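You operate a simulated robot arm through the tools that you are given. There is no shell and no other tool. Be economical: measure what you need, move in short steps, check, and stop when the job is done.

You are at the controls of a simulated robot arm. One attempt, no reset.

JOB
Free the stiff swivel: half a turn on its grease cup, then spin the eye once round.
Fine: open the swivel clamp first and shut it again at the end; grease must show under the eye.

It is judged by the outcome, as a careful person would: the job done as asked, and still so three seconds after it is handed in. It fails if anything else is knocked over, pushed out of place, dropped, spilled or broken.

ROBOT AND FRAMES
A 7-joint arm with a two-finger parallel gripper, fixed in place. Base frame: the origin is at the foot of the arm, x ahead of it, y to its left, z up. Units: mm, rad, N and s.
Its first joint turns from -1.152 to 1.152 rad. Payload 2.6 kg.
The TCP is the grasp point between the finger pads, 30 mm short of the fingertips. In the tool frame z runs along the fingers and y along their closing line. The gripper opens to 94 mm. The fingers are 28 mm wide and 10 mm thick; the gripper's body (50 by 96 mm) begins 55 mm behind the TCP.
Orientation is that of the tool frame in the base frame, as a unit quaternion [x, y, z, w]. With the fingers straight down and closing along the base's y, the tool's x points along the base's -x, its y along +y and its z along -z.

CONTROLS
- The arm moves only by the tool servo_tool. Its argument "commands" is a list of rows, each a list of 7 numbers: the shift along the tool's x, y, z in mm, then the turn, a rotation vector about the tool's x, y, z in rad, then the opening in per cent of the stroke, from 0 (shut) to 100 (fully open). In form: [[dx, dy, dz, rx, ry, rz, grip], ...]. A call has 1 to 20 rows; each row is the pose to reach, as a shift and turn from the pose commanded when the call began, along the tool's axes at that moment. Rows are played at 5 a second. More than 50 mm and 0.15 rad between two rows, or a gripper value outside its range, and nothing of the call is played. A pose out of reach is approached as far as the arm can. The call stops where the force on the tool passes 50 N (or 10 N more than at its start, if that is more) or the arm is blocked; 0.2 s more then pass. The fingers move at their own pace (about 72 mm/s each) and stop on an object; they squeeze with about 36 N. The grip force told is the motor's: it shows also when the fingers shut on nothing. Time passes only in rows, and 0.2 s behind the last, so rows that repeat a pose let the fingers close. The reply holds the time, the measured pose of the TCP, the force on the tool along the base axes, the opening and the grip force, in the units named above and with some noise.
- Cameras (640 x 400 px; columns grow to the right, rows downward): "scene" is fixed at [25.3, 421.2, 575.3]; the picture's right is [-0.86, -0.52, 0.00], its down [-0.24, 0.40, -0.88] and it looks along [0.46, -0.76, -0.47] (base axes); focal length 310 px, centre (320, 200). "wrist" rides on the gripper at [76, 14, -103] in the tool frame; the picture's right is [-0.18, 0.98, 0.00], its down [-0.75, -0.14, -0.64] and it looks along [-0.63, -0.12, 0.77] (tool axes); focal length 243 px, centre (320, 200). There is no depth. A picture from a camera that has moved, and an enlarged one, comes with that camera's place and axes in the base frame and with its lens.
- camera(camera): a new picture of that camera. The clock stands still meanwhile.
- inspect(camera, box): a new picture of the part [left, top, right, bottom] of that camera's present view, enlarged. The clock stands still meanwhile.
- finish_job(): hands the job in; it is judged then, once.

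Work in short steps. Places have to be worked out from the pictures, the camera data and where the tool is seen: move nearer, look again, correct. Check each grasp and each placing, and mend what went wrong. You have 120 turns and 76 pictures in all, those below and enlarged ones among them. Open the gripper and draw the arm clear of the work before you hand the job in, unless the task says otherwise; then end with one line.

The tools are called after "Emit:" by a JSON object that holds its "op" and its "data". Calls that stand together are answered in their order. servo_tool: Moves the arm, as the interface text tells. Its arguments: {"type":"object","properties":{"commands":{"type":"array","items":{"type":"array","items":{"type":"number"}}}},"required":["commands"]} The other tools are called the same way: camera (camera) takes a picture; inspect (camera, box) takes an enlarged picture of a part of a camera's view; finish_job () hands the job in.

At the start:

```text
time: 0.0
position: [383.4, -135.4, 383.2]
orientation: [0.001, 1.0, 0.0, 0.0]
wrist_force: [0.4, 0.1, 0.3]
grip_width: 94.1
gripper_force: 0.1
```

scene: 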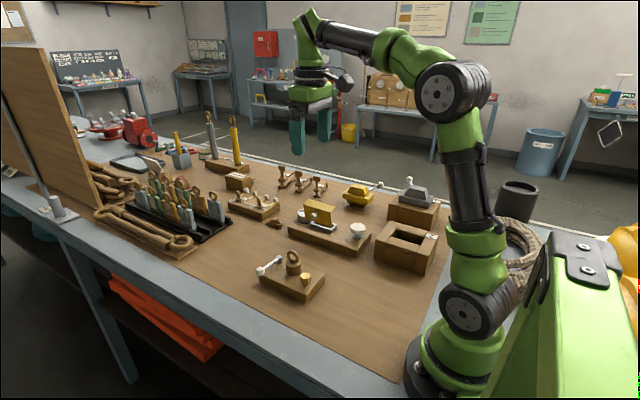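
wrist: 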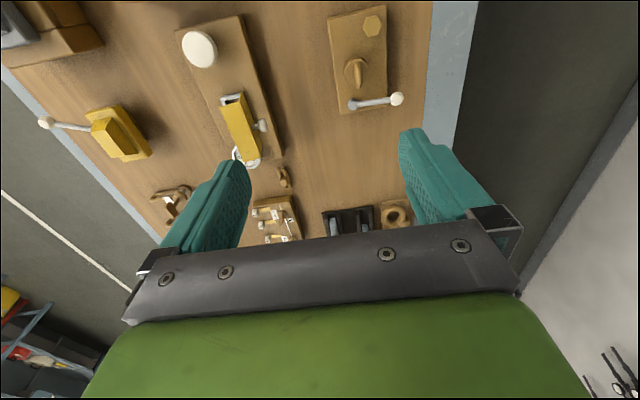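

The swivel seems to be the small block near scene pixel (290,275) with a lever, an eye and a grease cup. I'll look at it enlarged from both cameras.

Emit:
{"op": "inspect", "data": {"camera": "scene", "box": [240, 235, 340, 305]}}

Emit:
{"op": "inspect", "data": {"camera": "wrist", "box": [310, 0, 430, 120]}}

```text
5.71 times, centred on (290, 270) of scene
camera zoom: at [25.3, 421.2, 575.3], right [-0.86, -0.52, 0.0], down [-0.24, 0.4, -0.88], along [0.46, -0.76, -0.47], focal length 1770 px, centre (491, -200)
```

zoom: 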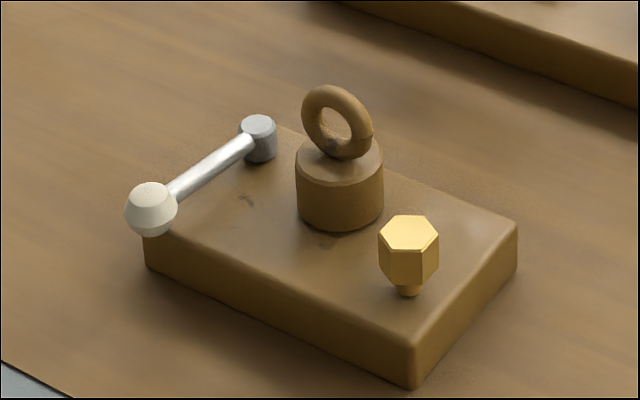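

```text
3.33 times, centred on (370, 60) of wrist
camera zoom: at [308.1, -121.2, 486.5], right [0.18, 0.98, 0.0], down [0.75, -0.14, 0.64], along [0.63, -0.12, -0.77], focal length 809 px, centre (153, 667)
```

zoom: 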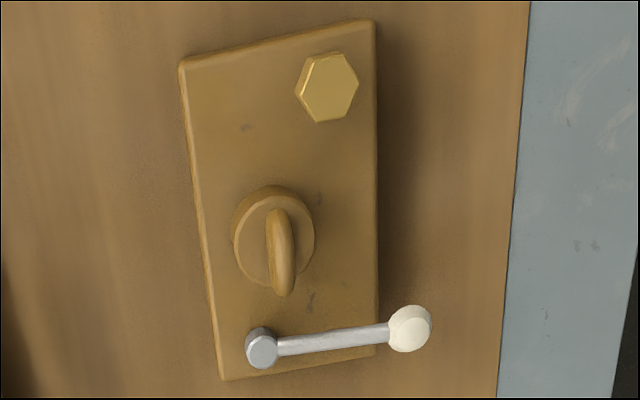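

The two views don't triangulate cleanly with a surface at z = 52, because the block appears lower than that. I'll move nearer and use parallax from the wrist camera.

Emit:
{"op": "servo_tool", "data": {"commands": [[-20, 20, 30, 0, 0, 0, 100], [-37, 45, 65, 0, 0, 0, 100], [-37, 70, 100, 0, 0, 0, 100], [-37, 75, 130, 0, 0, 0, 100], [-37, 75, 130, 0, 0, 0, 100]]}}

Emit:
{"op": "camera", "data": {"camera": "wrist"}}

Emit:
{"op": "camera", "data": {"camera": "scene"}}

```text
time: 1.2
position: [422.0, -58.9, 256.3]
orientation: [0.001, 1.0, 0.0, 0.0]
wrist_force: [-1.3, -0.5, 0.4]
grip_width: 94.1
gripper_force: 0.0
```

```text
71 pictures are left
camera wrist: at [345.7, -45.4, 358.9], right [0.18, 0.98, 0.0], down [0.75, -0.14, 0.64], along [0.63, -0.12, -0.77], focal length 243 px, centre (320, 200)
```

wrist: 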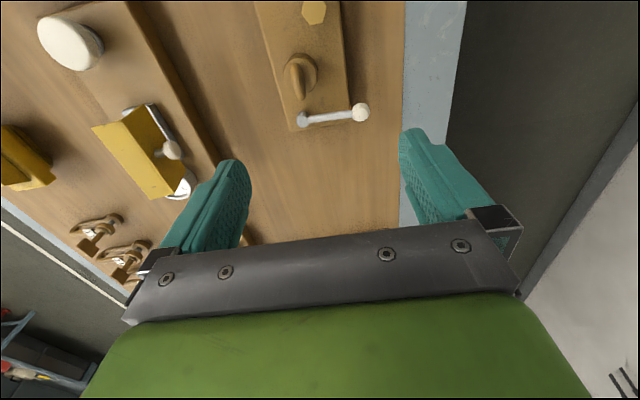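

```text
70 pictures are left
```

scene: 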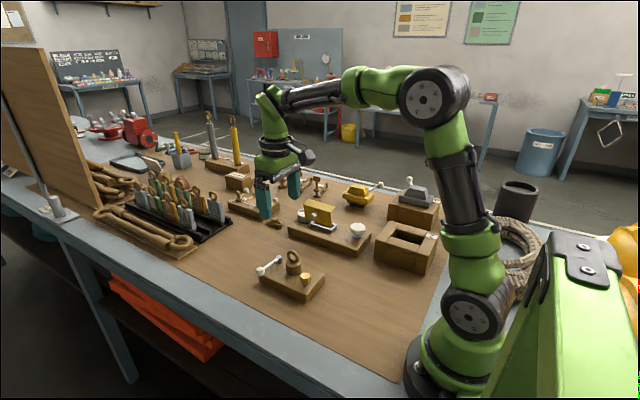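

Two wrist views agree: the ball is at about (461, -17, 61) and the lever pivot at about (461, -91). I'll back off toward the base and go lower to get a closer view of the whole block.

Emit:
{"op": "servo_tool", "data": {"commands": [[35, 0, 20, 0, 0, 0, 100], [70, 0, 50, 0, 0, 0, 100], [100, 0, 80, 0, 0, 0, 100], [100, 0, 80, 0, 0, 0, 100]]}}

Emit:
{"op": "camera", "data": {"camera": "wrist"}}

```text
time: 2.2
position: [322.6, -59.9, 175.9]
orientation: [0.0, 1.0, 0.0, 0.0]
wrist_force: [0.1, -0.8, 0.7]
grip_width: 94.1
gripper_force: 0.1
```

```text
69 pictures are left
camera wrist: at [246.7, -47.2, 279.1], right [0.18, 0.98, 0.0], down [0.75, -0.14, 0.64], along [0.63, -0.12, -0.77], focal length 243 px, centre (320, 200)
```

wrist: 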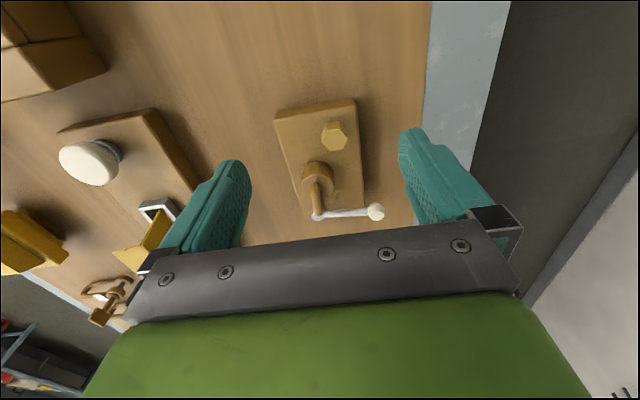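

Emit:
{"op": "inspect", "data": {"camera": "wrist", "box": [240, 80, 400, 240]}}

```text
2.50 times, centred on (320, 160) of wrist
camera zoom: at [246.7, -47.2, 279.1], right [0.18, 0.98, 0.0], down [0.75, -0.14, 0.64], along [0.63, -0.12, -0.77], focal length 606 px, centre (320, 300)
```

zoom: 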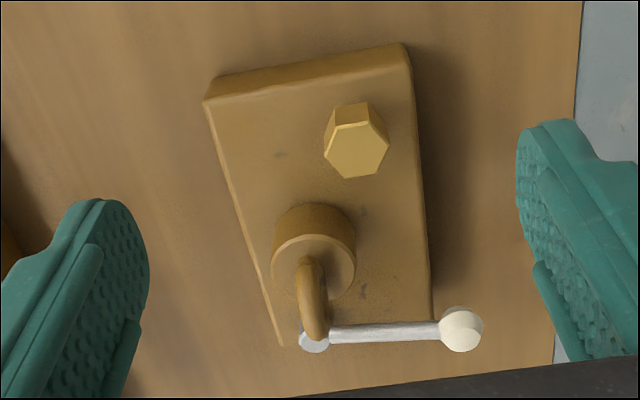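

The block lies at about x 336–475 and y -112 to -27, with its top near z 33. The cup is at about (355, -52, top 58), the eye at (408, -79), and the lever runs from its pivot (461, -91) to the ball (461, -16, 59). I'll go above the ball with the tool turned so the fingers close along x.

Emit:
{"op": "servo_tool", "data": {"commands": [[-13, 4, 0, 0, 0, -0.143, 100], [-26, 8, 0, 0, 0, -0.286, 100], [-39, 12, 0, 0, 0, -0.428, 100], [-52, 16, 0, 0, 0, -0.571, 100], [-65, 20, 0, 0, 0, -0.714, 100], [-78, 24, 0, 0, 0, -0.857, 100], [-91, 28, 0, 0, 0, -1.0, 100], [-104, 32, 0, 0, 0, -1.142, 80], [-117, 36, 0, 0, 0, -1.285, 60], [-128, 40, 0, 0, 0, -1.428, 60], [-138, 44, 0, 0, 0, -1.5708, 60], [-138, 44, 0, 0, 0, -1.5708, 60]]}}

Emit:
{"op": "camera", "data": {"camera": "wrist"}}

Emit:
{"op": "camera", "data": {"camera": "scene"}}

```text
time: 4.8
position: [457.6, -16.1, 173.7]
orientation: [0.708, -0.706, 0.0, 0.0]
wrist_force: [-0.1, -0.2, 0.1]
grip_width: 56.4
gripper_force: 0.0
```

```text
67 pictures are left
camera wrist: at [444.5, -93.4, 276.3], right [-0.98, 0.18, 0.0], down [0.14, 0.75, 0.64], along [0.12, 0.63, -0.77], focal length 243 px, centre (320, 200)
```

wrist: 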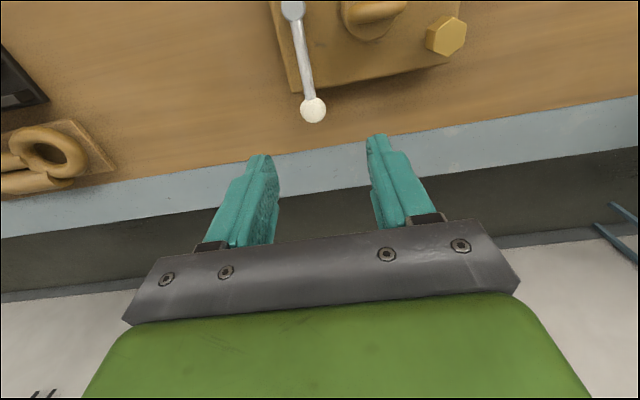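

```text
66 pictures are left
```

scene: 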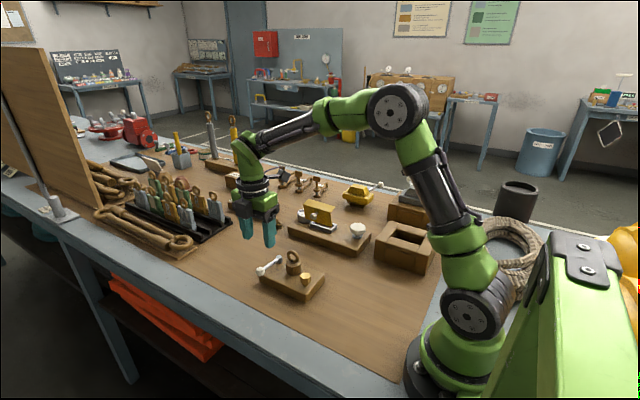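

The ball triangulates consistently to about (463.5, -16.5, 58). I'll descend around it with the fingers apart, and check.

Emit:
{"op": "servo_tool", "data": {"commands": [[0, -6, 30, 0, 0, 0, 60], [0, -6, 60, 0, 0, 0, 60], [0, -6, 80, 0, 0, 0, 60], [0, -6, 90, 0, 0, 0, 60], [0, -6, 93, 0, 0, 0, 40], [0, -6, 93, 0, 0, 0, 40]]}}

Emit:
{"op": "camera", "data": {"camera": "wrist"}}

Emit:
{"op": "inspect", "data": {"camera": "scene", "box": [210, 200, 340, 310]}}

```text
time: 6.2
position: [465.5, -15.4, 79.7]
orientation: [-0.707, 0.707, 0.001, 0.0]
wrist_force: [-0.5, 0.4, 0.6]
grip_width: 37.6
gripper_force: 0.1
```

```text
65 pictures are left
camera wrist: at [451.1, -92.1, 183.0], right [-0.98, 0.18, 0.0], down [0.14, 0.75, 0.64], along [0.12, 0.63, -0.77], focal length 243 px, centre (320, 200)
```

wrist: 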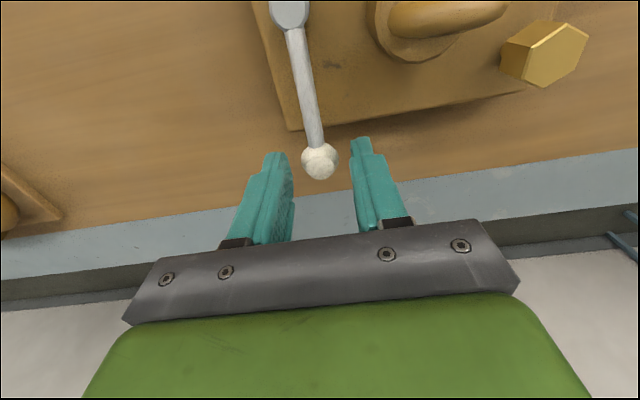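

```text
3.64 times, centred on (275, 255) of scene
camera zoom: at [25.3, 421.2, 575.3], right [-0.86, -0.52, 0.0], down [-0.24, 0.4, -0.88], along [0.46, -0.76, -0.47], focal length 1126 px, centre (484, 0)
```

zoom: 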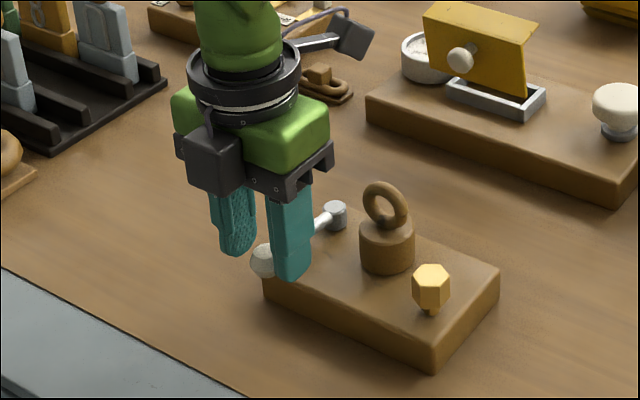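

The ball sits between the fingers, at about (466, -17, 57). I'll narrow them to a cage of about 30 mm and swing the lever a little toward +x, away from the block, watching the force.

Emit:
{"op": "servo_tool", "data": {"commands": [[0, 0, 0, 0, 0, 0, 30], [0.4, -7.3, 0, 0, 0, 0.1, 30], [1.5, -14.5, 0, 0, 0, 0.2, 30], [3.3, -21.6, 0, 0, 0, 0.3, 30], [5.8, -28.4, 0, 0, 0, 0.4, 30], [5.8, -28.4, 0, 0, 0, 0.4, 30]]}}

Emit:
{"op": "camera", "data": {"camera": "wrist"}}

```text
time: 7.6
position: [492.4, -22.1, 79.1]
orientation: [-0.552, 0.834, 0.0, -0.001]
wrist_force: [0.6, 0.2, -0.1]
grip_width: 28.2
gripper_force: 0.0
```

```text
63 pictures are left
camera wrist: at [450.3, -86.5, 183.1], right [-0.83, 0.55, 0.0], down [0.42, 0.64, 0.64], along [0.36, 0.53, -0.77], focal length 243 px, centre (320, 200)
```

wrist: 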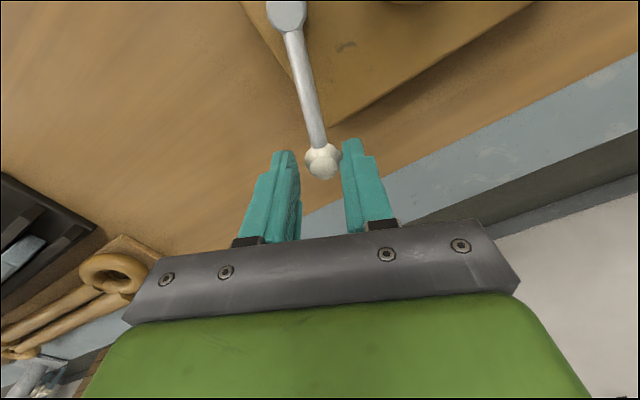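

The lever follows freely with almost no force. I'll carry on to about 90°; the call stops if the force rises.

Emit:
{"op": "servo_tool", "data": {"commands": [[0.4, -7.3, 0, 0, 0, 0.1, 30], [1.5, -14.5, 0, 0, 0, 0.2, 30], [3.3, -21.6, 0, 0, 0, 0.3, 30], [5.8, -28.4, 0, 0, 0, 0.4, 30], [8.9, -35, 0, 0, 0, 0.5, 30], [12.8, -41.2, 0, 0, 0, 0.6, 30], [17.2, -47, 0, 0, 0, 0.7, 30], [22.1, -52.4, 0, 0, 0, 0.8, 30], [27.6, -57.2, 0, 0, 0, 0.9, 30], [33.6, -61.4, 0, 0, 0, 1.0, 30], [39.9, -65.1, 0, 0, 0, 1.1, 30], [44.5, -67.2, 0, 0, 0, 1.17, 30]]}}

Emit:
{"op": "camera", "data": {"camera": "wrist"}}

Emit:
{"op": "inspect", "data": {"camera": "scene", "box": [210, 200, 340, 310]}}

```text
time: 10.2
position: [536.4, -89.5, 80.3]
orientation: [0.001, 1.0, 0.0, 0.002]
wrist_force: [-0.4, 6.8, 3.2]
grip_width: 31.9
gripper_force: 3.8
```

```text
62 pictures are left
camera wrist: at [461.7, -76.0, 183.6], right [0.19, 0.98, 0.0], down [0.75, -0.14, 0.64], along [0.63, -0.12, -0.77], focal length 243 px, centre (320, 200)
```

wrist: 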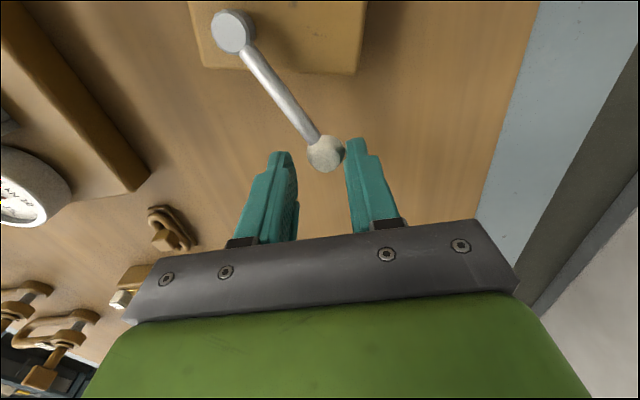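

```text
3.64 times, centred on (275, 255) of scene
camera zoom: at [25.3, 421.2, 575.3], right [-0.86, -0.52, 0.0], down [-0.24, 0.4, -0.88], along [0.46, -0.76, -0.47], focal length 1126 px, centre (484, 0)
```

zoom: 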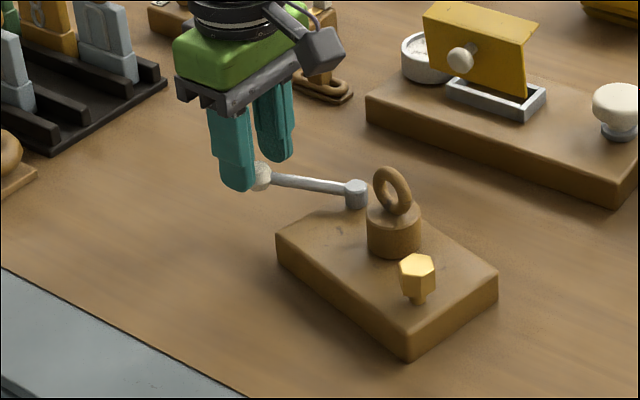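

The force rose at the end and the block has shifted: it is now rotated about 13° clockwise. The lever evidently reached its open stop at roughly 50–60° and then dragged the base. I'll back off half a step, open, lift and re-measure.

Emit:
{"op": "servo_tool", "data": {"commands": [[0, 4, 0, 0, 0, 0, 45], [0, 4, 0, 0, 0, 0, 60], [0, 4, -30, 0, 0, 0, 60], [0, 4, -70, 0, 0, 0, 60], [40, 10, -110, 0, 0, 0, 60], [80, 14, -130, 0, 0, 0, 60], [120, 14, -130, 0, 0, 0, 100], [150, 14, -130, 0, 0, 0, 100], [150, 14, -130, 0, 0, 0, 100]]}}

Emit:
{"op": "camera", "data": {"camera": "wrist"}}

Emit:
{"op": "inspect", "data": {"camera": "scene", "box": [240, 235, 340, 305]}}

```text
refused: row 5 steps farther than a row can; nothing moved
```

```text
60 pictures are left
camera wrist: at [461.7, -76.0, 183.6], right [0.19, 0.98, 0.0], down [0.75, -0.14, 0.64], along [0.63, -0.12, -0.77], focal length 243 px, centre (320, 200)
```

wrist: 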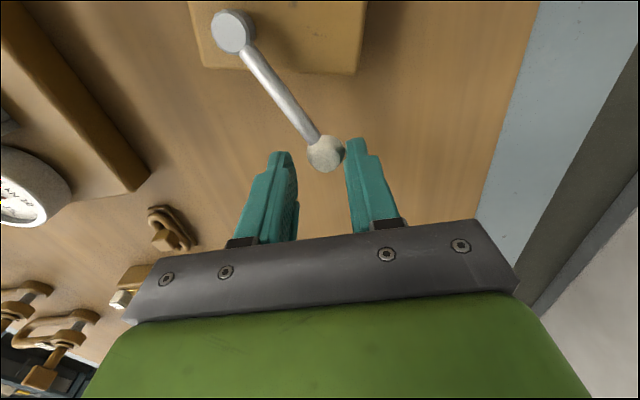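

```text
5.71 times, centred on (290, 270) of scene
camera zoom: at [25.3, 421.2, 575.3], right [-0.86, -0.52, 0.0], down [-0.24, 0.4, -0.88], along [0.46, -0.76, -0.47], focal length 1770 px, centre (491, -200)
```

zoom: 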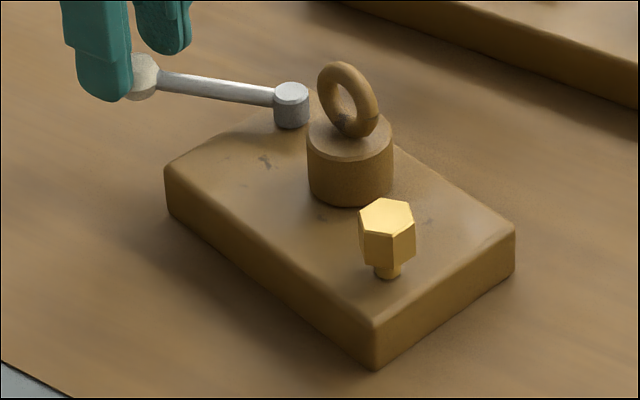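

The move was refused for too large a step. I'll redo it with smaller steps.

Emit:
{"op": "servo_tool", "data": {"commands": [[0, 4, 0, 0, 0, 0, 45], [0, 4, 0, 0, 0, 0, 60], [0, 4, -30, 0, 0, 0, 60], [0, 4, -65, 0, 0, 0, 60], [30, 10, -95, 0, 0, 0, 60], [70, 14, -105, 0, 0, 0, 60], [110, 14, -105, 0, 0, 0, 100], [150, 14, -105, 0, 0, 0, 100], [185, 14, -105, 0, 0, 0, 100], [185, 14, -105, 0, 0, 0, 100]]}}

Emit:
{"op": "inspect", "data": {"camera": "wrist", "box": [220, 80, 420, 240]}}

Emit:
{"op": "inspect", "data": {"camera": "scene", "box": [240, 235, 340, 305]}}

```text
time: 12.4
position: [352.9, -74.4, 185.9]
orientation: [-0.001, 1.0, 0.0, 0.0]
wrist_force: [0.2, -0.6, -0.1]
grip_width: 94.2
gripper_force: 0.1
```

```text
2.50 times, centred on (320, 160) of wrist
camera zoom: at [277.3, -60.1, 288.9], right [0.18, 0.98, 0.0], down [0.75, -0.14, 0.64], along [0.63, -0.12, -0.77], focal length 606 px, centre (320, 300)
```

zoom: 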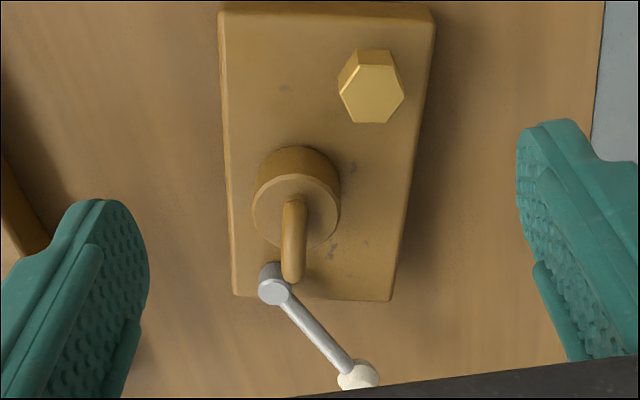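

```text
5.71 times, centred on (290, 270) of scene
camera zoom: at [25.3, 421.2, 575.3], right [-0.86, -0.52, 0.0], down [-0.24, 0.4, -0.88], along [0.46, -0.76, -0.47], focal length 1770 px, centre (491, -200)
```

zoom: 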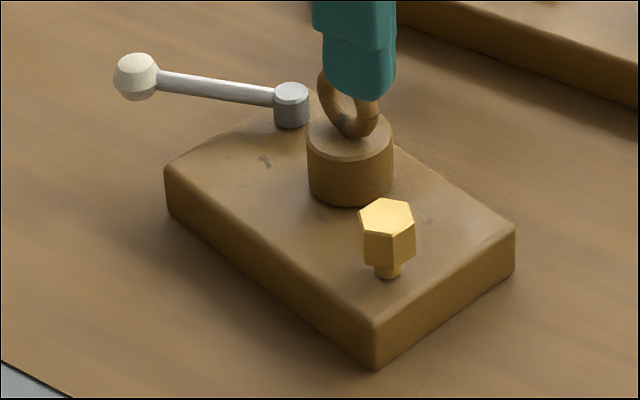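

The lever now rests at its open stop, about 50° relative to the block. The block has shifted by about (10, -16) mm and turned -13°, and I'll restore it at the end. The cup is now at about (368, -56) with hex flats roughly at -13°, so I'll line up over it.

Emit:
{"op": "servo_tool", "data": {"commands": [[-2, 3, 0, 0, 0, -0.149, 80], [-5, 6, 0, 0, 0, -0.298, 60], [-8, 9, 5, 0, 0, -0.447, 48], [-11, 12, 10, 0, 0, -0.596, 48], [-15, 15, 20, 0, 0, -0.745, 48], [-15, 18, 30, 0, 0, -0.894, 48], [-15, 18, 45, 0, 0, -1.043, 48], [-15, 18, 60, 0, 0, -1.192, 48], [-15, 18, 70, 0, 0, -1.341, 48], [-15, 18, 70, 0, 0, -1.344, 48]]}}

Emit:
{"op": "camera", "data": {"camera": "wrist"}}

Emit:
{"op": "inspect", "data": {"camera": "scene", "box": [240, 220, 350, 305]}}

```text
time: 14.6
position: [368.3, -55.7, 114.1]
orientation: [-0.624, 0.782, -0.001, -0.001]
wrist_force: [-0.1, 0.5, 0.0]
grip_width: 45.0
gripper_force: 0.2
```

```text
56 pictures are left
camera wrist: at [336.9, -128.2, 218.3], right [-0.92, 0.4, 0.0], down [0.3, 0.7, 0.64], along [0.26, 0.59, -0.77], focal length 243 px, centre (320, 200)
```

wrist: 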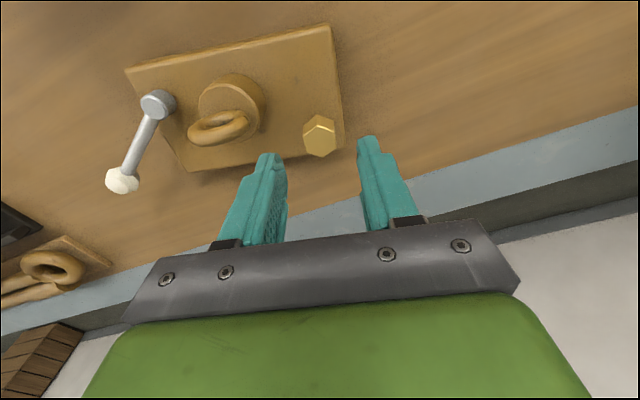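

```text
4.71 times, centred on (295, 262) of scene
camera zoom: at [25.3, 421.2, 575.3], right [-0.86, -0.52, 0.0], down [-0.24, 0.4, -0.88], along [0.46, -0.76, -0.47], focal length 1457 px, centre (438, -94)
```

zoom: 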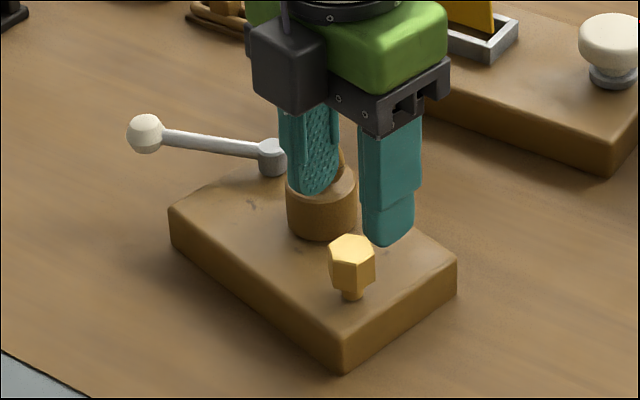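

Emit:
{"op": "inspect", "data": {"camera": "wrist", "box": [280, 100, 370, 160]}}

```text
6.67 times, centred on (325, 130) of wrist
camera zoom: at [336.9, -128.2, 218.3], right [-0.92, 0.4, 0.0], down [0.3, 0.7, 0.64], along [0.26, 0.59, -0.77], focal length 1618 px, centre (287, 667)
```

zoom: 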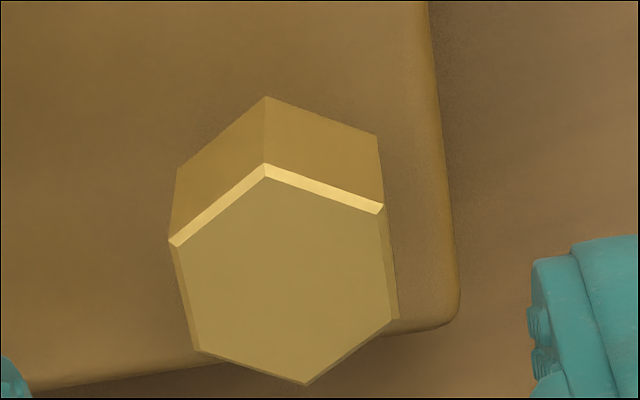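

The hex centre is at (368.8, -54.7) with its flats aligned to my closing line, and it measures about 23 mm across flats. I'll descend until the tips are at about z 41 and close on it.

Emit:
{"op": "servo_tool", "data": {"commands": [[-1, 0, 15, 0, 0, 0, 48], [-1, 0, 30, 0, 0, 0, 48], [-1, 0, 40, 0, 0, 0, 48], [-1, 0, 43, 0, 0, 0, 48], [-1, 0, 43, 0, 0, 0, 15], [-1, 0, 43, 0, 0, 0, 15], [-1, 0, 43, 0, 0, 0, 15]]}}

Emit:
{"op": "camera", "data": {"camera": "wrist"}}

Emit:
{"op": "inspect", "data": {"camera": "scene", "box": [240, 220, 350, 305]}}

```text
time: 16.2
position: [368.0, -54.6, 70.9]
orientation: [-0.623, 0.782, 0.0, 0.001]
wrist_force: [8.5, 0.0, 0.1]
grip_width: 25.5
gripper_force: 36.0
```

```text
53 pictures are left
camera wrist: at [337.1, -127.3, 175.2], right [-0.92, 0.4, 0.0], down [0.31, 0.7, 0.64], along [0.26, 0.59, -0.77], focal length 243 px, centre (320, 200)
```

wrist: 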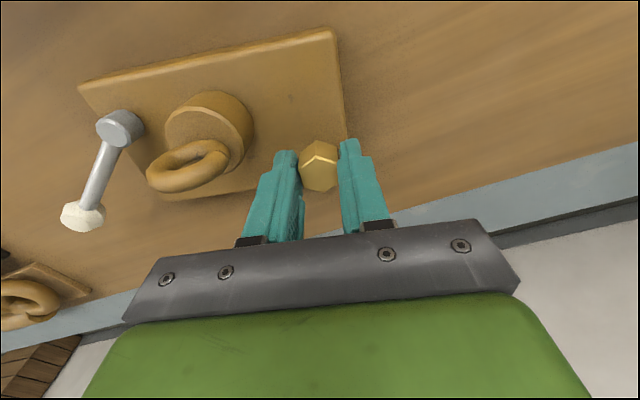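

```text
4.71 times, centred on (295, 262) of scene
camera zoom: at [25.3, 421.2, 575.3], right [-0.86, -0.52, 0.0], down [-0.24, 0.4, -0.88], along [0.46, -0.76, -0.47], focal length 1457 px, centre (438, -94)
```

zoom: 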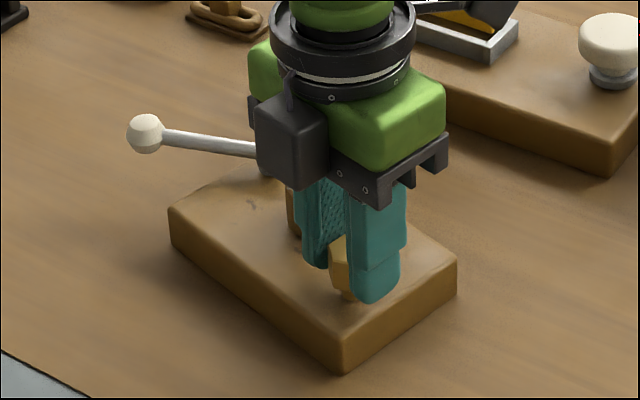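

The hex is gripped (25.5 mm, 36 N), slightly off-centre. I'll turn it clockwise about 0.75 rad first, with a 1 mm correction, and see whether the block stays put.

Emit:
{"op": "servo_tool", "data": {"commands": [[0, -1, 0, 0, 0, 0, 15], [0, -1, 0, 0, 0, 0.12, 15], [0, -1, 0, 0, 0, 0.25, 15], [0, -1, 0, 0, 0, 0.38, 15], [0, -1, 0, 0, 0, 0.5, 15], [0, -1, 0, 0, 0, 0.62, 15], [0, -1, 0, 0, 0, 0.75, 15], [0, -1, 0, 0, 0, 0.75, 15]]}}

Emit:
{"op": "camera", "data": {"camera": "wrist"}}

Emit:
{"op": "inspect", "data": {"camera": "scene", "box": [240, 220, 350, 305]}}

```text
time: 18.0
position: [367.8, -56.4, 72.8]
orientation: [-0.292, 0.957, 0.0, -0.001]
wrist_force: [-6.6, 5.6, 0.4]
grip_width: 25.4
gripper_force: 36.1
```

```text
51 pictures are left
camera wrist: at [297.6, -87.4, 175.5], right [-0.4, 0.92, 0.0], down [0.71, 0.3, 0.64], along [0.59, 0.26, -0.77], focal length 243 px, centre (320, 200)
```

wrist: 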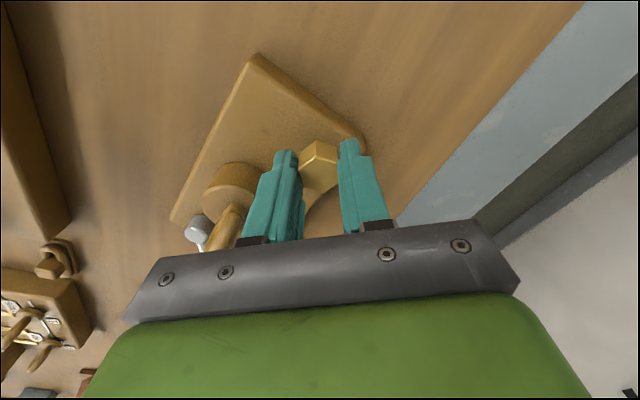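

```text
4.71 times, centred on (295, 262) of scene
camera zoom: at [25.4, 421.2, 575.3], right [-0.86, -0.52, 0.0], down [-0.24, 0.4, -0.88], along [0.46, -0.76, -0.47], focal length 1457 px, centre (438, -94)
```

zoom: 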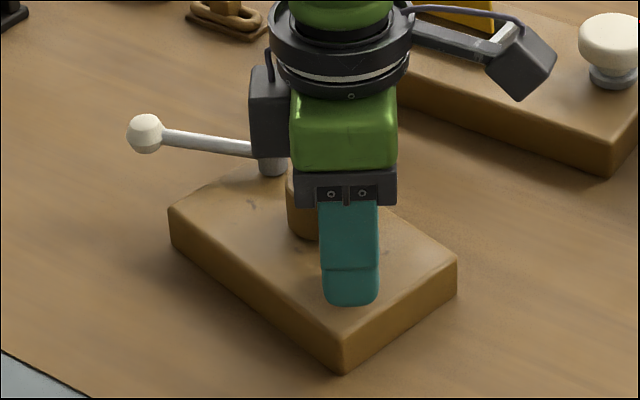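

The block stayed in place and the cup turned with the fingers. I'll continue to the half turn.

Emit:
{"op": "servo_tool", "data": {"commands": [[0.5, 0.5, 0, 0, 0, 0.12, 15], [0.5, 0.5, 0, 0, 0, 0.25, 15], [0.5, 0.5, 0, 0, 0, 0.38, 15], [0.5, 0.5, 0, 0, 0, 0.5, 15], [0.5, 0.5, 0, 0, 0, 0.63, 15], [0.5, 0.5, 0, 0, 0, 0.76, 15], [0.5, 0.5, 0, 0, 0, 0.89, 15], [0.5, 0.5, 0, 0, 0, 1.02, 15], [0.5, 0.5, 0, 0, 0, 1.15, 15], [0.5, 0.5, 0, 0, 0, 1.2, 15]]}}

Emit:
{"op": "inspect", "data": {"camera": "scene", "box": [240, 220, 350, 305]}}

```text
time: 20.2
position: [369.3, -55.8, 73.0]
orientation: [0.299, 0.954, 0.0, 0.0]
wrist_force: [0.1, 1.1, -0.3]
grip_width: 25.5
gripper_force: 36.3
```

```text
4.71 times, centred on (295, 262) of scene
camera zoom: at [25.4, 421.2, 575.3], right [-0.86, -0.52, 0.0], down [-0.24, 0.4, -0.88], along [0.46, -0.76, -0.47], focal length 1457 px, centre (438, -94)
```

zoom: 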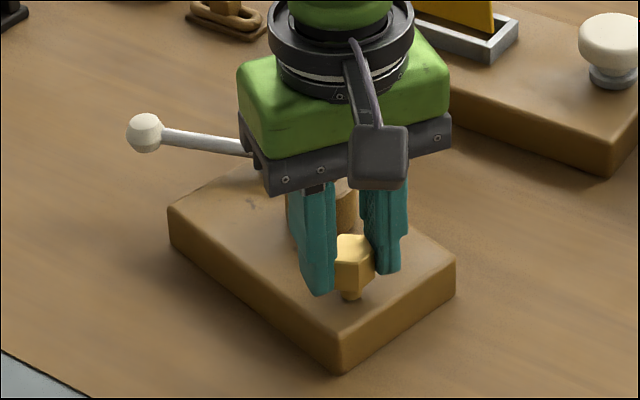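

Emit:
{"op": "servo_tool", "data": {"commands": [[0, 0, 0, 0, 0, 0.13, 15], [0, 0, 0, 0, 0, 0.26, 15], [0, 0, 0, 0, 0, 0.39, 15], [0, 0, 0, 0, 0, 0.52, 15], [0, 0, 0, 0, 0, 0.65, 15], [0, 0, 0, 0, 0, 0.78, 15], [0, 0, 0, 0, 0, 0.91, 15], [0, 0, 0, 0, 0, 1.04, 15], [0, 0, 0, 0, 0, 1.15, 15], [0, 0, 0, 0, 0, 1.21, 15], [0, 0, 0, 0, 0, 1.21, 15]]}}

Emit:
{"op": "inspect", "data": {"camera": "scene", "box": [240, 220, 350, 305]}}

Emit:
{"op": "camera", "data": {"camera": "wrist"}}

```text
time: 22.6
position: [367.5, -55.6, 73.8]
orientation: [0.789, 0.614, 0.0, 0.0]
wrist_force: [-0.6, -0.5, -0.1]
grip_width: 25.5
gripper_force: 35.3
```

```text
4.71 times, centred on (295, 262) of scene
camera zoom: at [25.4, 421.2, 575.3], right [-0.86, -0.52, 0.0], down [-0.24, 0.4, -0.88], along [0.46, -0.76, -0.47], focal length 1457 px, centre (438, -94)
```

zoom: 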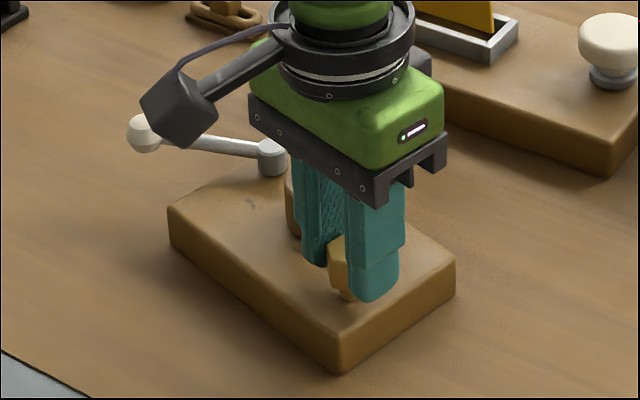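

```text
47 pictures are left
camera wrist: at [401.1, 13.8, 175.8], right [0.91, -0.42, 0.0], down [-0.32, -0.7, 0.64], along [-0.27, -0.58, -0.77], focal length 243 px, centre (320, 200)
```

wrist: 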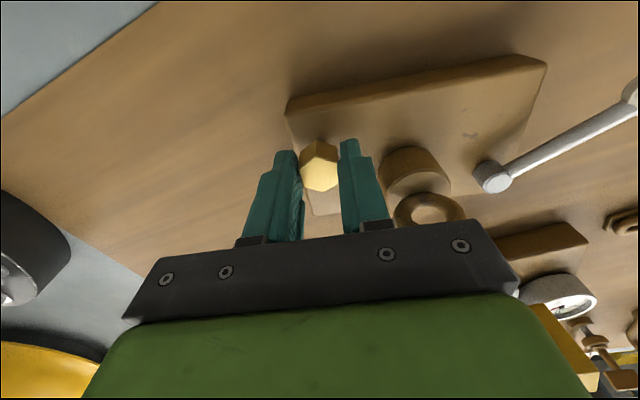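

That makes half a turn (about 182°) with the block unmoved. I'll release, rise and look for grease under the eye.

Emit:
{"op": "servo_tool", "data": {"commands": [[0, 0, 0, 0, 0, 0, 48], [0, 0, 0, 0, 0, 0, 48], [0, 0, -20, 0, 0, 0, 48], [0, 0, -50, 0, 0, 0, 48], [0, 0, -90, 0, 0, 0, 48], [0, 0, -110, 0, 0, 0, 48], [0, 0, -110, 0, 0, 0, 48]]}}

Emit:
{"op": "inspect", "data": {"camera": "scene", "box": [240, 235, 340, 305]}}

Emit:
{"op": "camera", "data": {"camera": "wrist"}}

```text
time: 24.2
position: [368.6, -56.2, 182.7]
orientation: [0.788, 0.615, -0.001, -0.001]
wrist_force: [-1.1, -0.4, 0.1]
grip_width: 44.9
gripper_force: 0.1
```

```text
5.71 times, centred on (290, 270) of scene
camera zoom: at [25.3, 421.2, 575.3], right [-0.86, -0.52, 0.0], down [-0.24, 0.4, -0.88], along [0.46, -0.76, -0.47], focal length 1770 px, centre (491, -200)
```

zoom: 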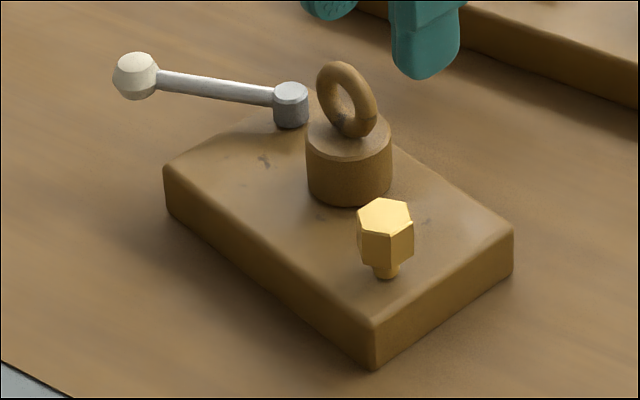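

```text
45 pictures are left
camera wrist: at [401.4, 12.7, 285.3], right [0.91, -0.42, 0.0], down [-0.32, -0.7, 0.64], along [-0.27, -0.58, -0.77], focal length 243 px, centre (320, 200)
```

wrist: 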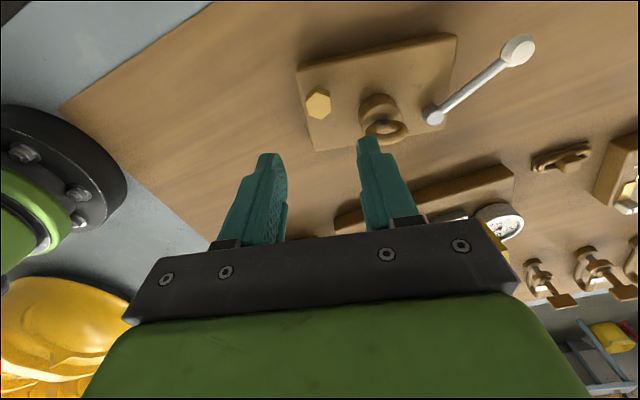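

Emit:
{"op": "inspect", "data": {"camera": "wrist", "box": [295, 70, 435, 150]}}

Emit:
{"op": "inspect", "data": {"camera": "scene", "box": [280, 240, 320, 270]}}

```text
4.57 times, centred on (365, 110) of wrist
camera zoom: at [401.4, 12.7, 285.3], right [0.91, -0.42, 0.0], down [-0.32, -0.7, 0.64], along [-0.27, -0.58, -0.77], focal length 1109 px, centre (114, 611)
```

zoom: 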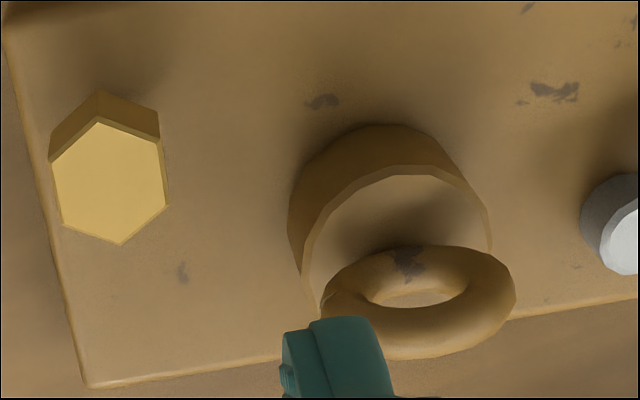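

```text
13.33 times, centred on (300, 255) of scene
camera zoom: at [25.3, 421.2, 575.3], right [-0.86, -0.52, 0.0], down [-0.24, 0.4, -0.88], along [0.46, -0.76, -0.47], focal length 4129 px, centre (587, -533)
```

zoom: 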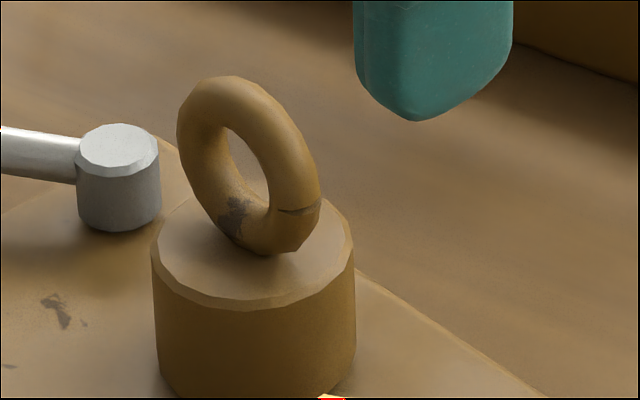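

Emit:
{"op": "inspect", "data": {"camera": "scene", "box": [282, 253, 322, 283]}}

```text
13.33 times, centred on (302, 268) of scene
camera zoom: at [25.3, 421.2, 575.3], right [-0.86, -0.52, 0.0], down [-0.24, 0.4, -0.88], along [0.46, -0.76, -0.47], focal length 4129 px, centre (560, -707)
```

zoom: 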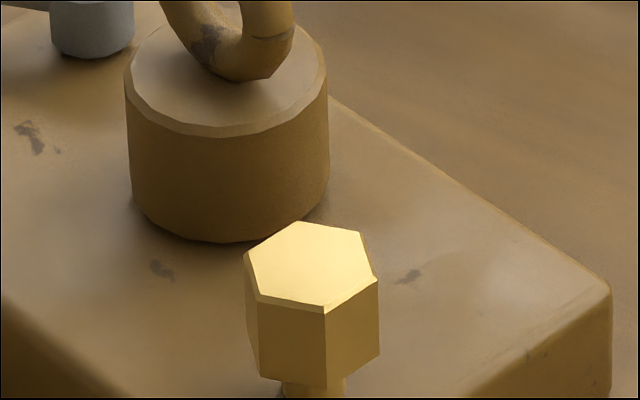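

No grease is visible yet; it may only appear once the eye turns. I'll go over the eye, aligning the fingers across the ring (plane at about -13°), and take a close look.

Emit:
{"op": "servo_tool", "data": {"commands": [[-3, 6, 0, 0, 0, -0.145, 48], [-6, 12, 0, 0, 0, -0.29, 48], [-9, 18, 0, 0, 0, -0.435, 48], [-12, 24, 0, 0, 0, -0.58, 48], [-15, 30, 0, 0, 0, -0.725, 48], [-18, 36, 0, 0, 0, -0.87, 48], [-21, 42, 0, 0, 0, -1.015, 48], [-24, 48, 0, 0, 0, -1.16, 48], [-27, 54, 0, 0, 0, -1.305, 48], [-27, 57, 0, 0, 0, -1.45, 48], [-27, 57, 0, 0, 0, -1.588, 48], [-27, 57, 20, 0, 0, -1.588, 48]]}}

Emit:
{"op": "camera", "data": {"camera": "wrist"}}

Emit:
{"op": "inspect", "data": {"camera": "scene", "box": [240, 220, 350, 305]}}

```text
time: 26.8
position: [417.8, -96.7, 161.5]
orientation: [0.113, 0.994, -0.001, 0.0]
wrist_force: [-0.2, 0.7, 0.0]
grip_width: 45.1
gripper_force: 0.0
```

```text
41 pictures are left
camera wrist: at [345.5, -66.4, 264.8], right [0.4, 0.92, 0.0], down [0.7, -0.31, 0.64], along [0.59, -0.26, -0.77], focal length 243 px, centre (320, 200)
```

wrist: 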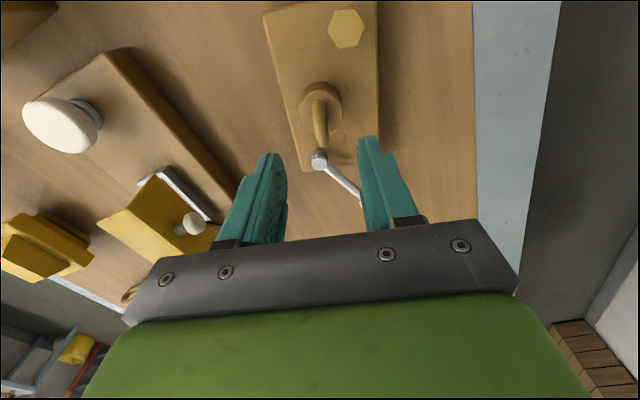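

```text
4.71 times, centred on (295, 262) of scene
camera zoom: at [25.3, 421.2, 575.3], right [-0.86, -0.52, 0.0], down [-0.24, 0.4, -0.88], along [0.46, -0.76, -0.47], focal length 1457 px, centre (438, -94)
```

zoom: 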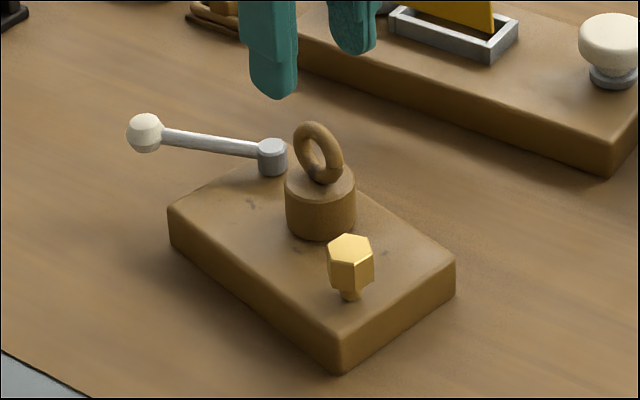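

Emit:
{"op": "inspect", "data": {"camera": "wrist", "box": [260, 60, 380, 180]}}

```text
3.33 times, centred on (320, 120) of wrist
camera zoom: at [345.5, -66.4, 264.8], right [0.4, 0.92, 0.0], down [0.7, -0.31, 0.64], along [0.59, -0.26, -0.77], focal length 809 px, centre (320, 467)
```

zoom: 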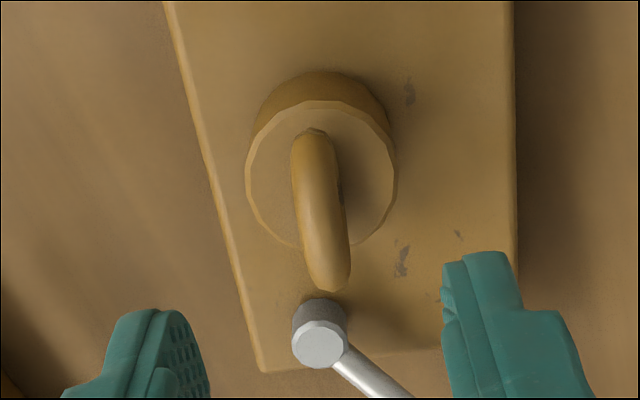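

The ring centre is at about (416, -96), with its plane at roughly -15°. I'll descend so the tips are just above the hub top (z about 62) and close on the ring.

Emit:
{"op": "servo_tool", "data": {"commands": [[1.5, 0, 20, 0, 0, 0.03, 48], [1.5, 0, 40, 0, 0, 0.03, 48], [1.5, 0, 60, 0, 0, 0.03, 48], [1.5, 0, 69, 0, 0, 0.03, 48], [1.5, 0, 69, 0, 0, 0.03, 5], [1.5, 0, 69, 0, 0, 0.03, 5], [1.5, 0, 69, 0, 0, 0.03, 5], [1.5, 0, 69, 0, 0, 0.03, 5]]}}

Emit:
{"op": "inspect", "data": {"camera": "scene", "box": [240, 220, 350, 305]}}

```text
time: 28.6
position: [416.7, -95.5, 93.5]
orientation: [0.127, 0.992, 0.0, 0.0]
wrist_force: [2.1, 2.6, -0.5]
grip_width: 14.4
gripper_force: 35.6
```

```text
4.71 times, centred on (295, 262) of scene
camera zoom: at [25.3, 421.2, 575.3], right [-0.86, -0.52, 0.0], down [-0.24, 0.4, -0.88], along [0.46, -0.76, -0.47], focal length 1457 px, centre (438, -94)
```

zoom: 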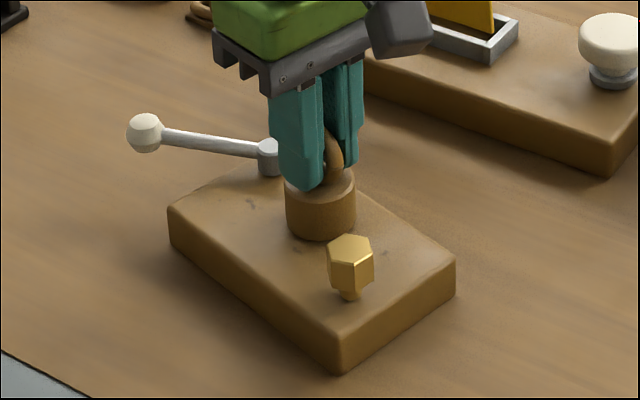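

The ring is gripped at 14.4 mm. I'll try a small clockwise turn of 0.3 rad and check whether the eye turns without dragging the block.

Emit:
{"op": "servo_tool", "data": {"commands": [[0, 0, 0, 0, 0, 0.1, 5], [0, 0, 0, 0, 0, 0.2, 5], [0, 0, 0, 0, 0, 0.3, 5], [0, 0, 0, 0, 0, 0.3, 5]]}}

Emit:
{"op": "inspect", "data": {"camera": "scene", "box": [240, 220, 350, 305]}}

```text
time: 29.6
position: [415.7, -96.8, 93.7]
orientation: [0.275, 0.962, -0.001, 0.0]
wrist_force: [-1.4, 0.5, 0.5]
grip_width: 20.7
gripper_force: 36.2
```

```text
4.71 times, centred on (295, 262) of scene
camera zoom: at [25.3, 421.2, 575.3], right [-0.86, -0.52, 0.0], down [-0.24, 0.4, -0.88], along [0.46, -0.76, -0.47], focal length 1457 px, centre (438, -94)
```

zoom: 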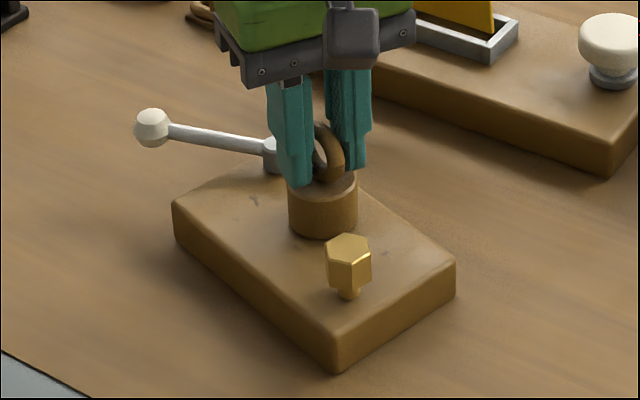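

The fingers were pried open to 20.7 mm and the base twisted slightly, so the eye is still locked. The clamp is probably not fully open: the lever has only swung about 49° relative to the block, and friction may have dragged the base. I'll turn back, release, and re-check the lever.

Emit:
{"op": "servo_tool", "data": {"commands": [[0, 0, 0, 0, 0, -0.1, 5], [0, 0, 0, 0, 0, -0.2, 5], [0, 0, 0, 0, 0, -0.33, 5], [0, 0, 0, 0, 0, -0.33, 48], [0, 0, 0, 0, 0, -0.33, 48], [0, 0, -30, 0, 0, -0.33, 48], [0, 0, -70, 0, 0, -0.33, 48], [40, 0, -90, 0, 0, -0.3, 80], [70, 0, -90, 0, 0, -0.3, 80], [70, 0, -90, 0, 0, -0.3, 80]]}}

Emit:
{"op": "inspect", "data": {"camera": "wrist", "box": [200, 60, 420, 240]}}

Emit:
{"op": "inspect", "data": {"camera": "scene", "box": [240, 235, 340, 305]}}

```text
time: 31.8
position: [356.2, -56.6, 184.5]
orientation: [0.128, 0.992, 0.001, 0.0]
wrist_force: [1.0, 0.0, -0.6]
grip_width: 75.3
gripper_force: 0.0
```

```text
2.22 times, centred on (310, 150) of wrist
camera zoom: at [286.9, -24.6, 288.0], right [0.43, 0.9, 0.0], down [0.69, -0.33, 0.64], along [0.58, -0.27, -0.77], focal length 539 px, centre (342, 311)
```

zoom: 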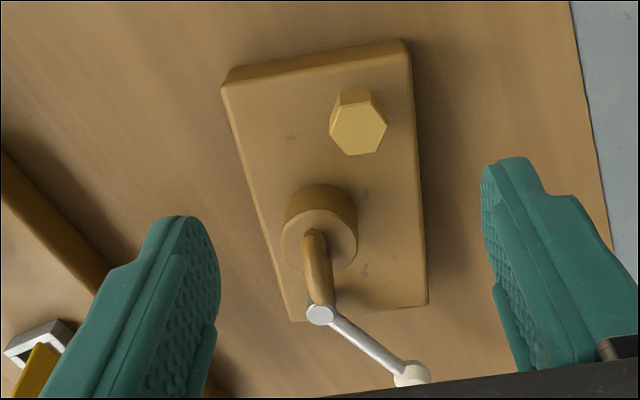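

```text
5.71 times, centred on (290, 270) of scene
camera zoom: at [25.3, 421.2, 575.3], right [-0.86, -0.52, 0.0], down [-0.24, 0.4, -0.88], along [0.46, -0.76, -0.47], focal length 1770 px, centre (491, -200)
```

zoom: 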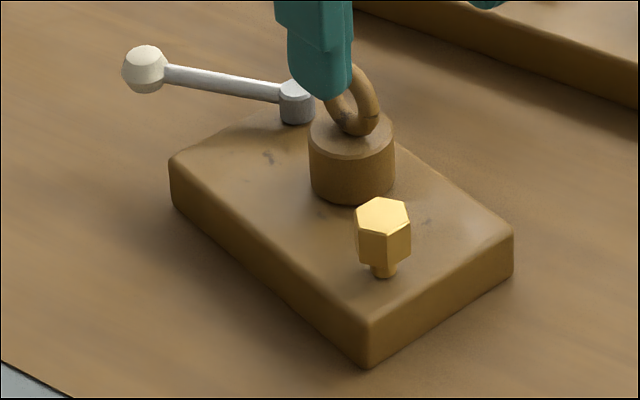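

The lever is still about 41° from the block's axis, and the base rotation is now about -15°. I'll cage the ball again, now at about (526, -89, 58), with the closing line tangential.

Emit:
{"op": "servo_tool", "data": {"commands": [[-35, 2, 0, 0, 0, -0.14, 60], [-70, 5, 0, 0, 0, -0.28, 50], [-105, 7, 0, 0, 0, -0.42, 50], [-140, 9, 0, 0, 0, -0.56, 50], [-172, 12, 0, 0, 0, -0.698, 50], [-172, 12, 30, 0, 0, -0.698, 50], [-172, 12, 50, 0, 0, -0.698, 50], [-172, 12, 50, 0, 0, -0.698, 50]]}}

Emit:
{"op": "camera", "data": {"camera": "wrist"}}

```text
time: 33.6
position: [525.7, -91.9, 132.9]
orientation: [-0.218, 0.976, 0.0, 0.0]
wrist_force: [-0.3, 0.2, -0.8]
grip_width: 47.1
gripper_force: 0.2
```

```text
34 pictures are left
camera wrist: at [451.1, -111.6, 236.5], right [-0.25, 0.97, 0.0], down [0.74, 0.19, 0.64], along [0.62, 0.16, -0.77], focal length 243 px, centre (320, 200)
```

wrist: 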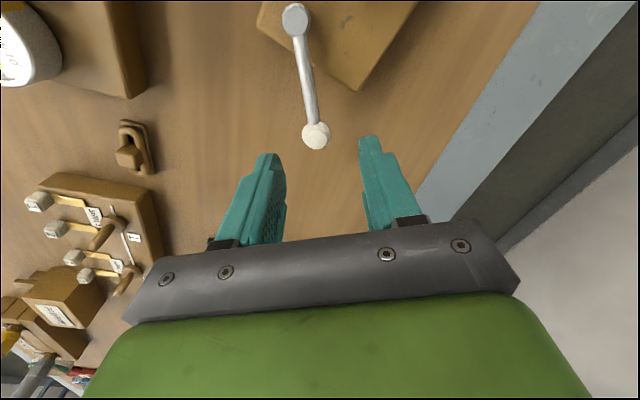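

Emit:
{"op": "servo_tool", "data": {"commands": [[-3, 0, 20, 0, 0, 0, 50], [-3, 0, 40, 0, 0, 0, 50], [-3, 0, 53, 0, 0, 0, 50], [-3, 0, 53, 0, 0, 0, 30], [-3, -2.9, 53, 0, 0, 0.04, 30], [-2.8, -5.8, 53, 0, 0, 0.08, 30], [-2.5, -8.7, 53, 0, 0, 0.12, 30]]}}

Emit:
{"op": "inspect", "data": {"camera": "scene", "box": [240, 220, 350, 305]}}

```text
time: 35.2
position: [532.4, -96.2, 80.8]
orientation: [-0.16, 0.987, 0.001, 0.0]
wrist_force: [-0.8, 2.2, 1.0]
grip_width: 29.7
gripper_force: 1.8
```

```text
4.71 times, centred on (295, 262) of scene
camera zoom: at [25.3, 421.2, 575.3], right [-0.86, -0.52, 0.0], down [-0.24, 0.4, -0.88], along [0.46, -0.76, -0.47], focal length 1457 px, centre (438, -94)
```

zoom: 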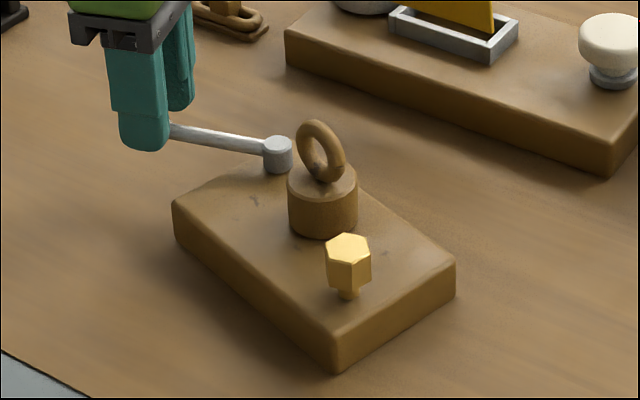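

Contact has just started (2 N) and the block hasn't moved. I'll keep pushing slowly, 0.16 rad more, and compare.

Emit:
{"op": "servo_tool", "data": {"commands": [[0, -2.2, 0, 0, 0, 0.03, 30], [0.1, -4.4, 0, 0, 0, 0.06, 30], [0.3, -6.6, 0, 0, 0, 0.09, 30], [0.5, -8.8, 0, 0, 0, 0.12, 30], [0.9, -11.7, 0, 0, 0, 0.16, 30]]}}

Emit:
{"op": "inspect", "data": {"camera": "scene", "box": [240, 220, 350, 305]}}

```text
time: 36.4
position: [534.1, -108.6, 79.2]
orientation: [-0.08, 0.997, 0.002, 0.001]
wrist_force: [-2.5, 8.0, 0.4]
grip_width: 33.1
gripper_force: 4.4
```

```text
4.71 times, centred on (295, 262) of scene
camera zoom: at [25.3, 421.2, 575.3], right [-0.86, -0.52, 0.0], down [-0.24, 0.4, -0.88], along [0.46, -0.76, -0.47], focal length 1457 px, centre (438, -94)
```

zoom: 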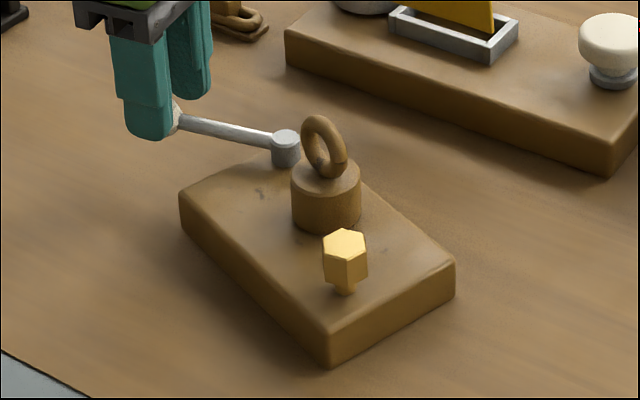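

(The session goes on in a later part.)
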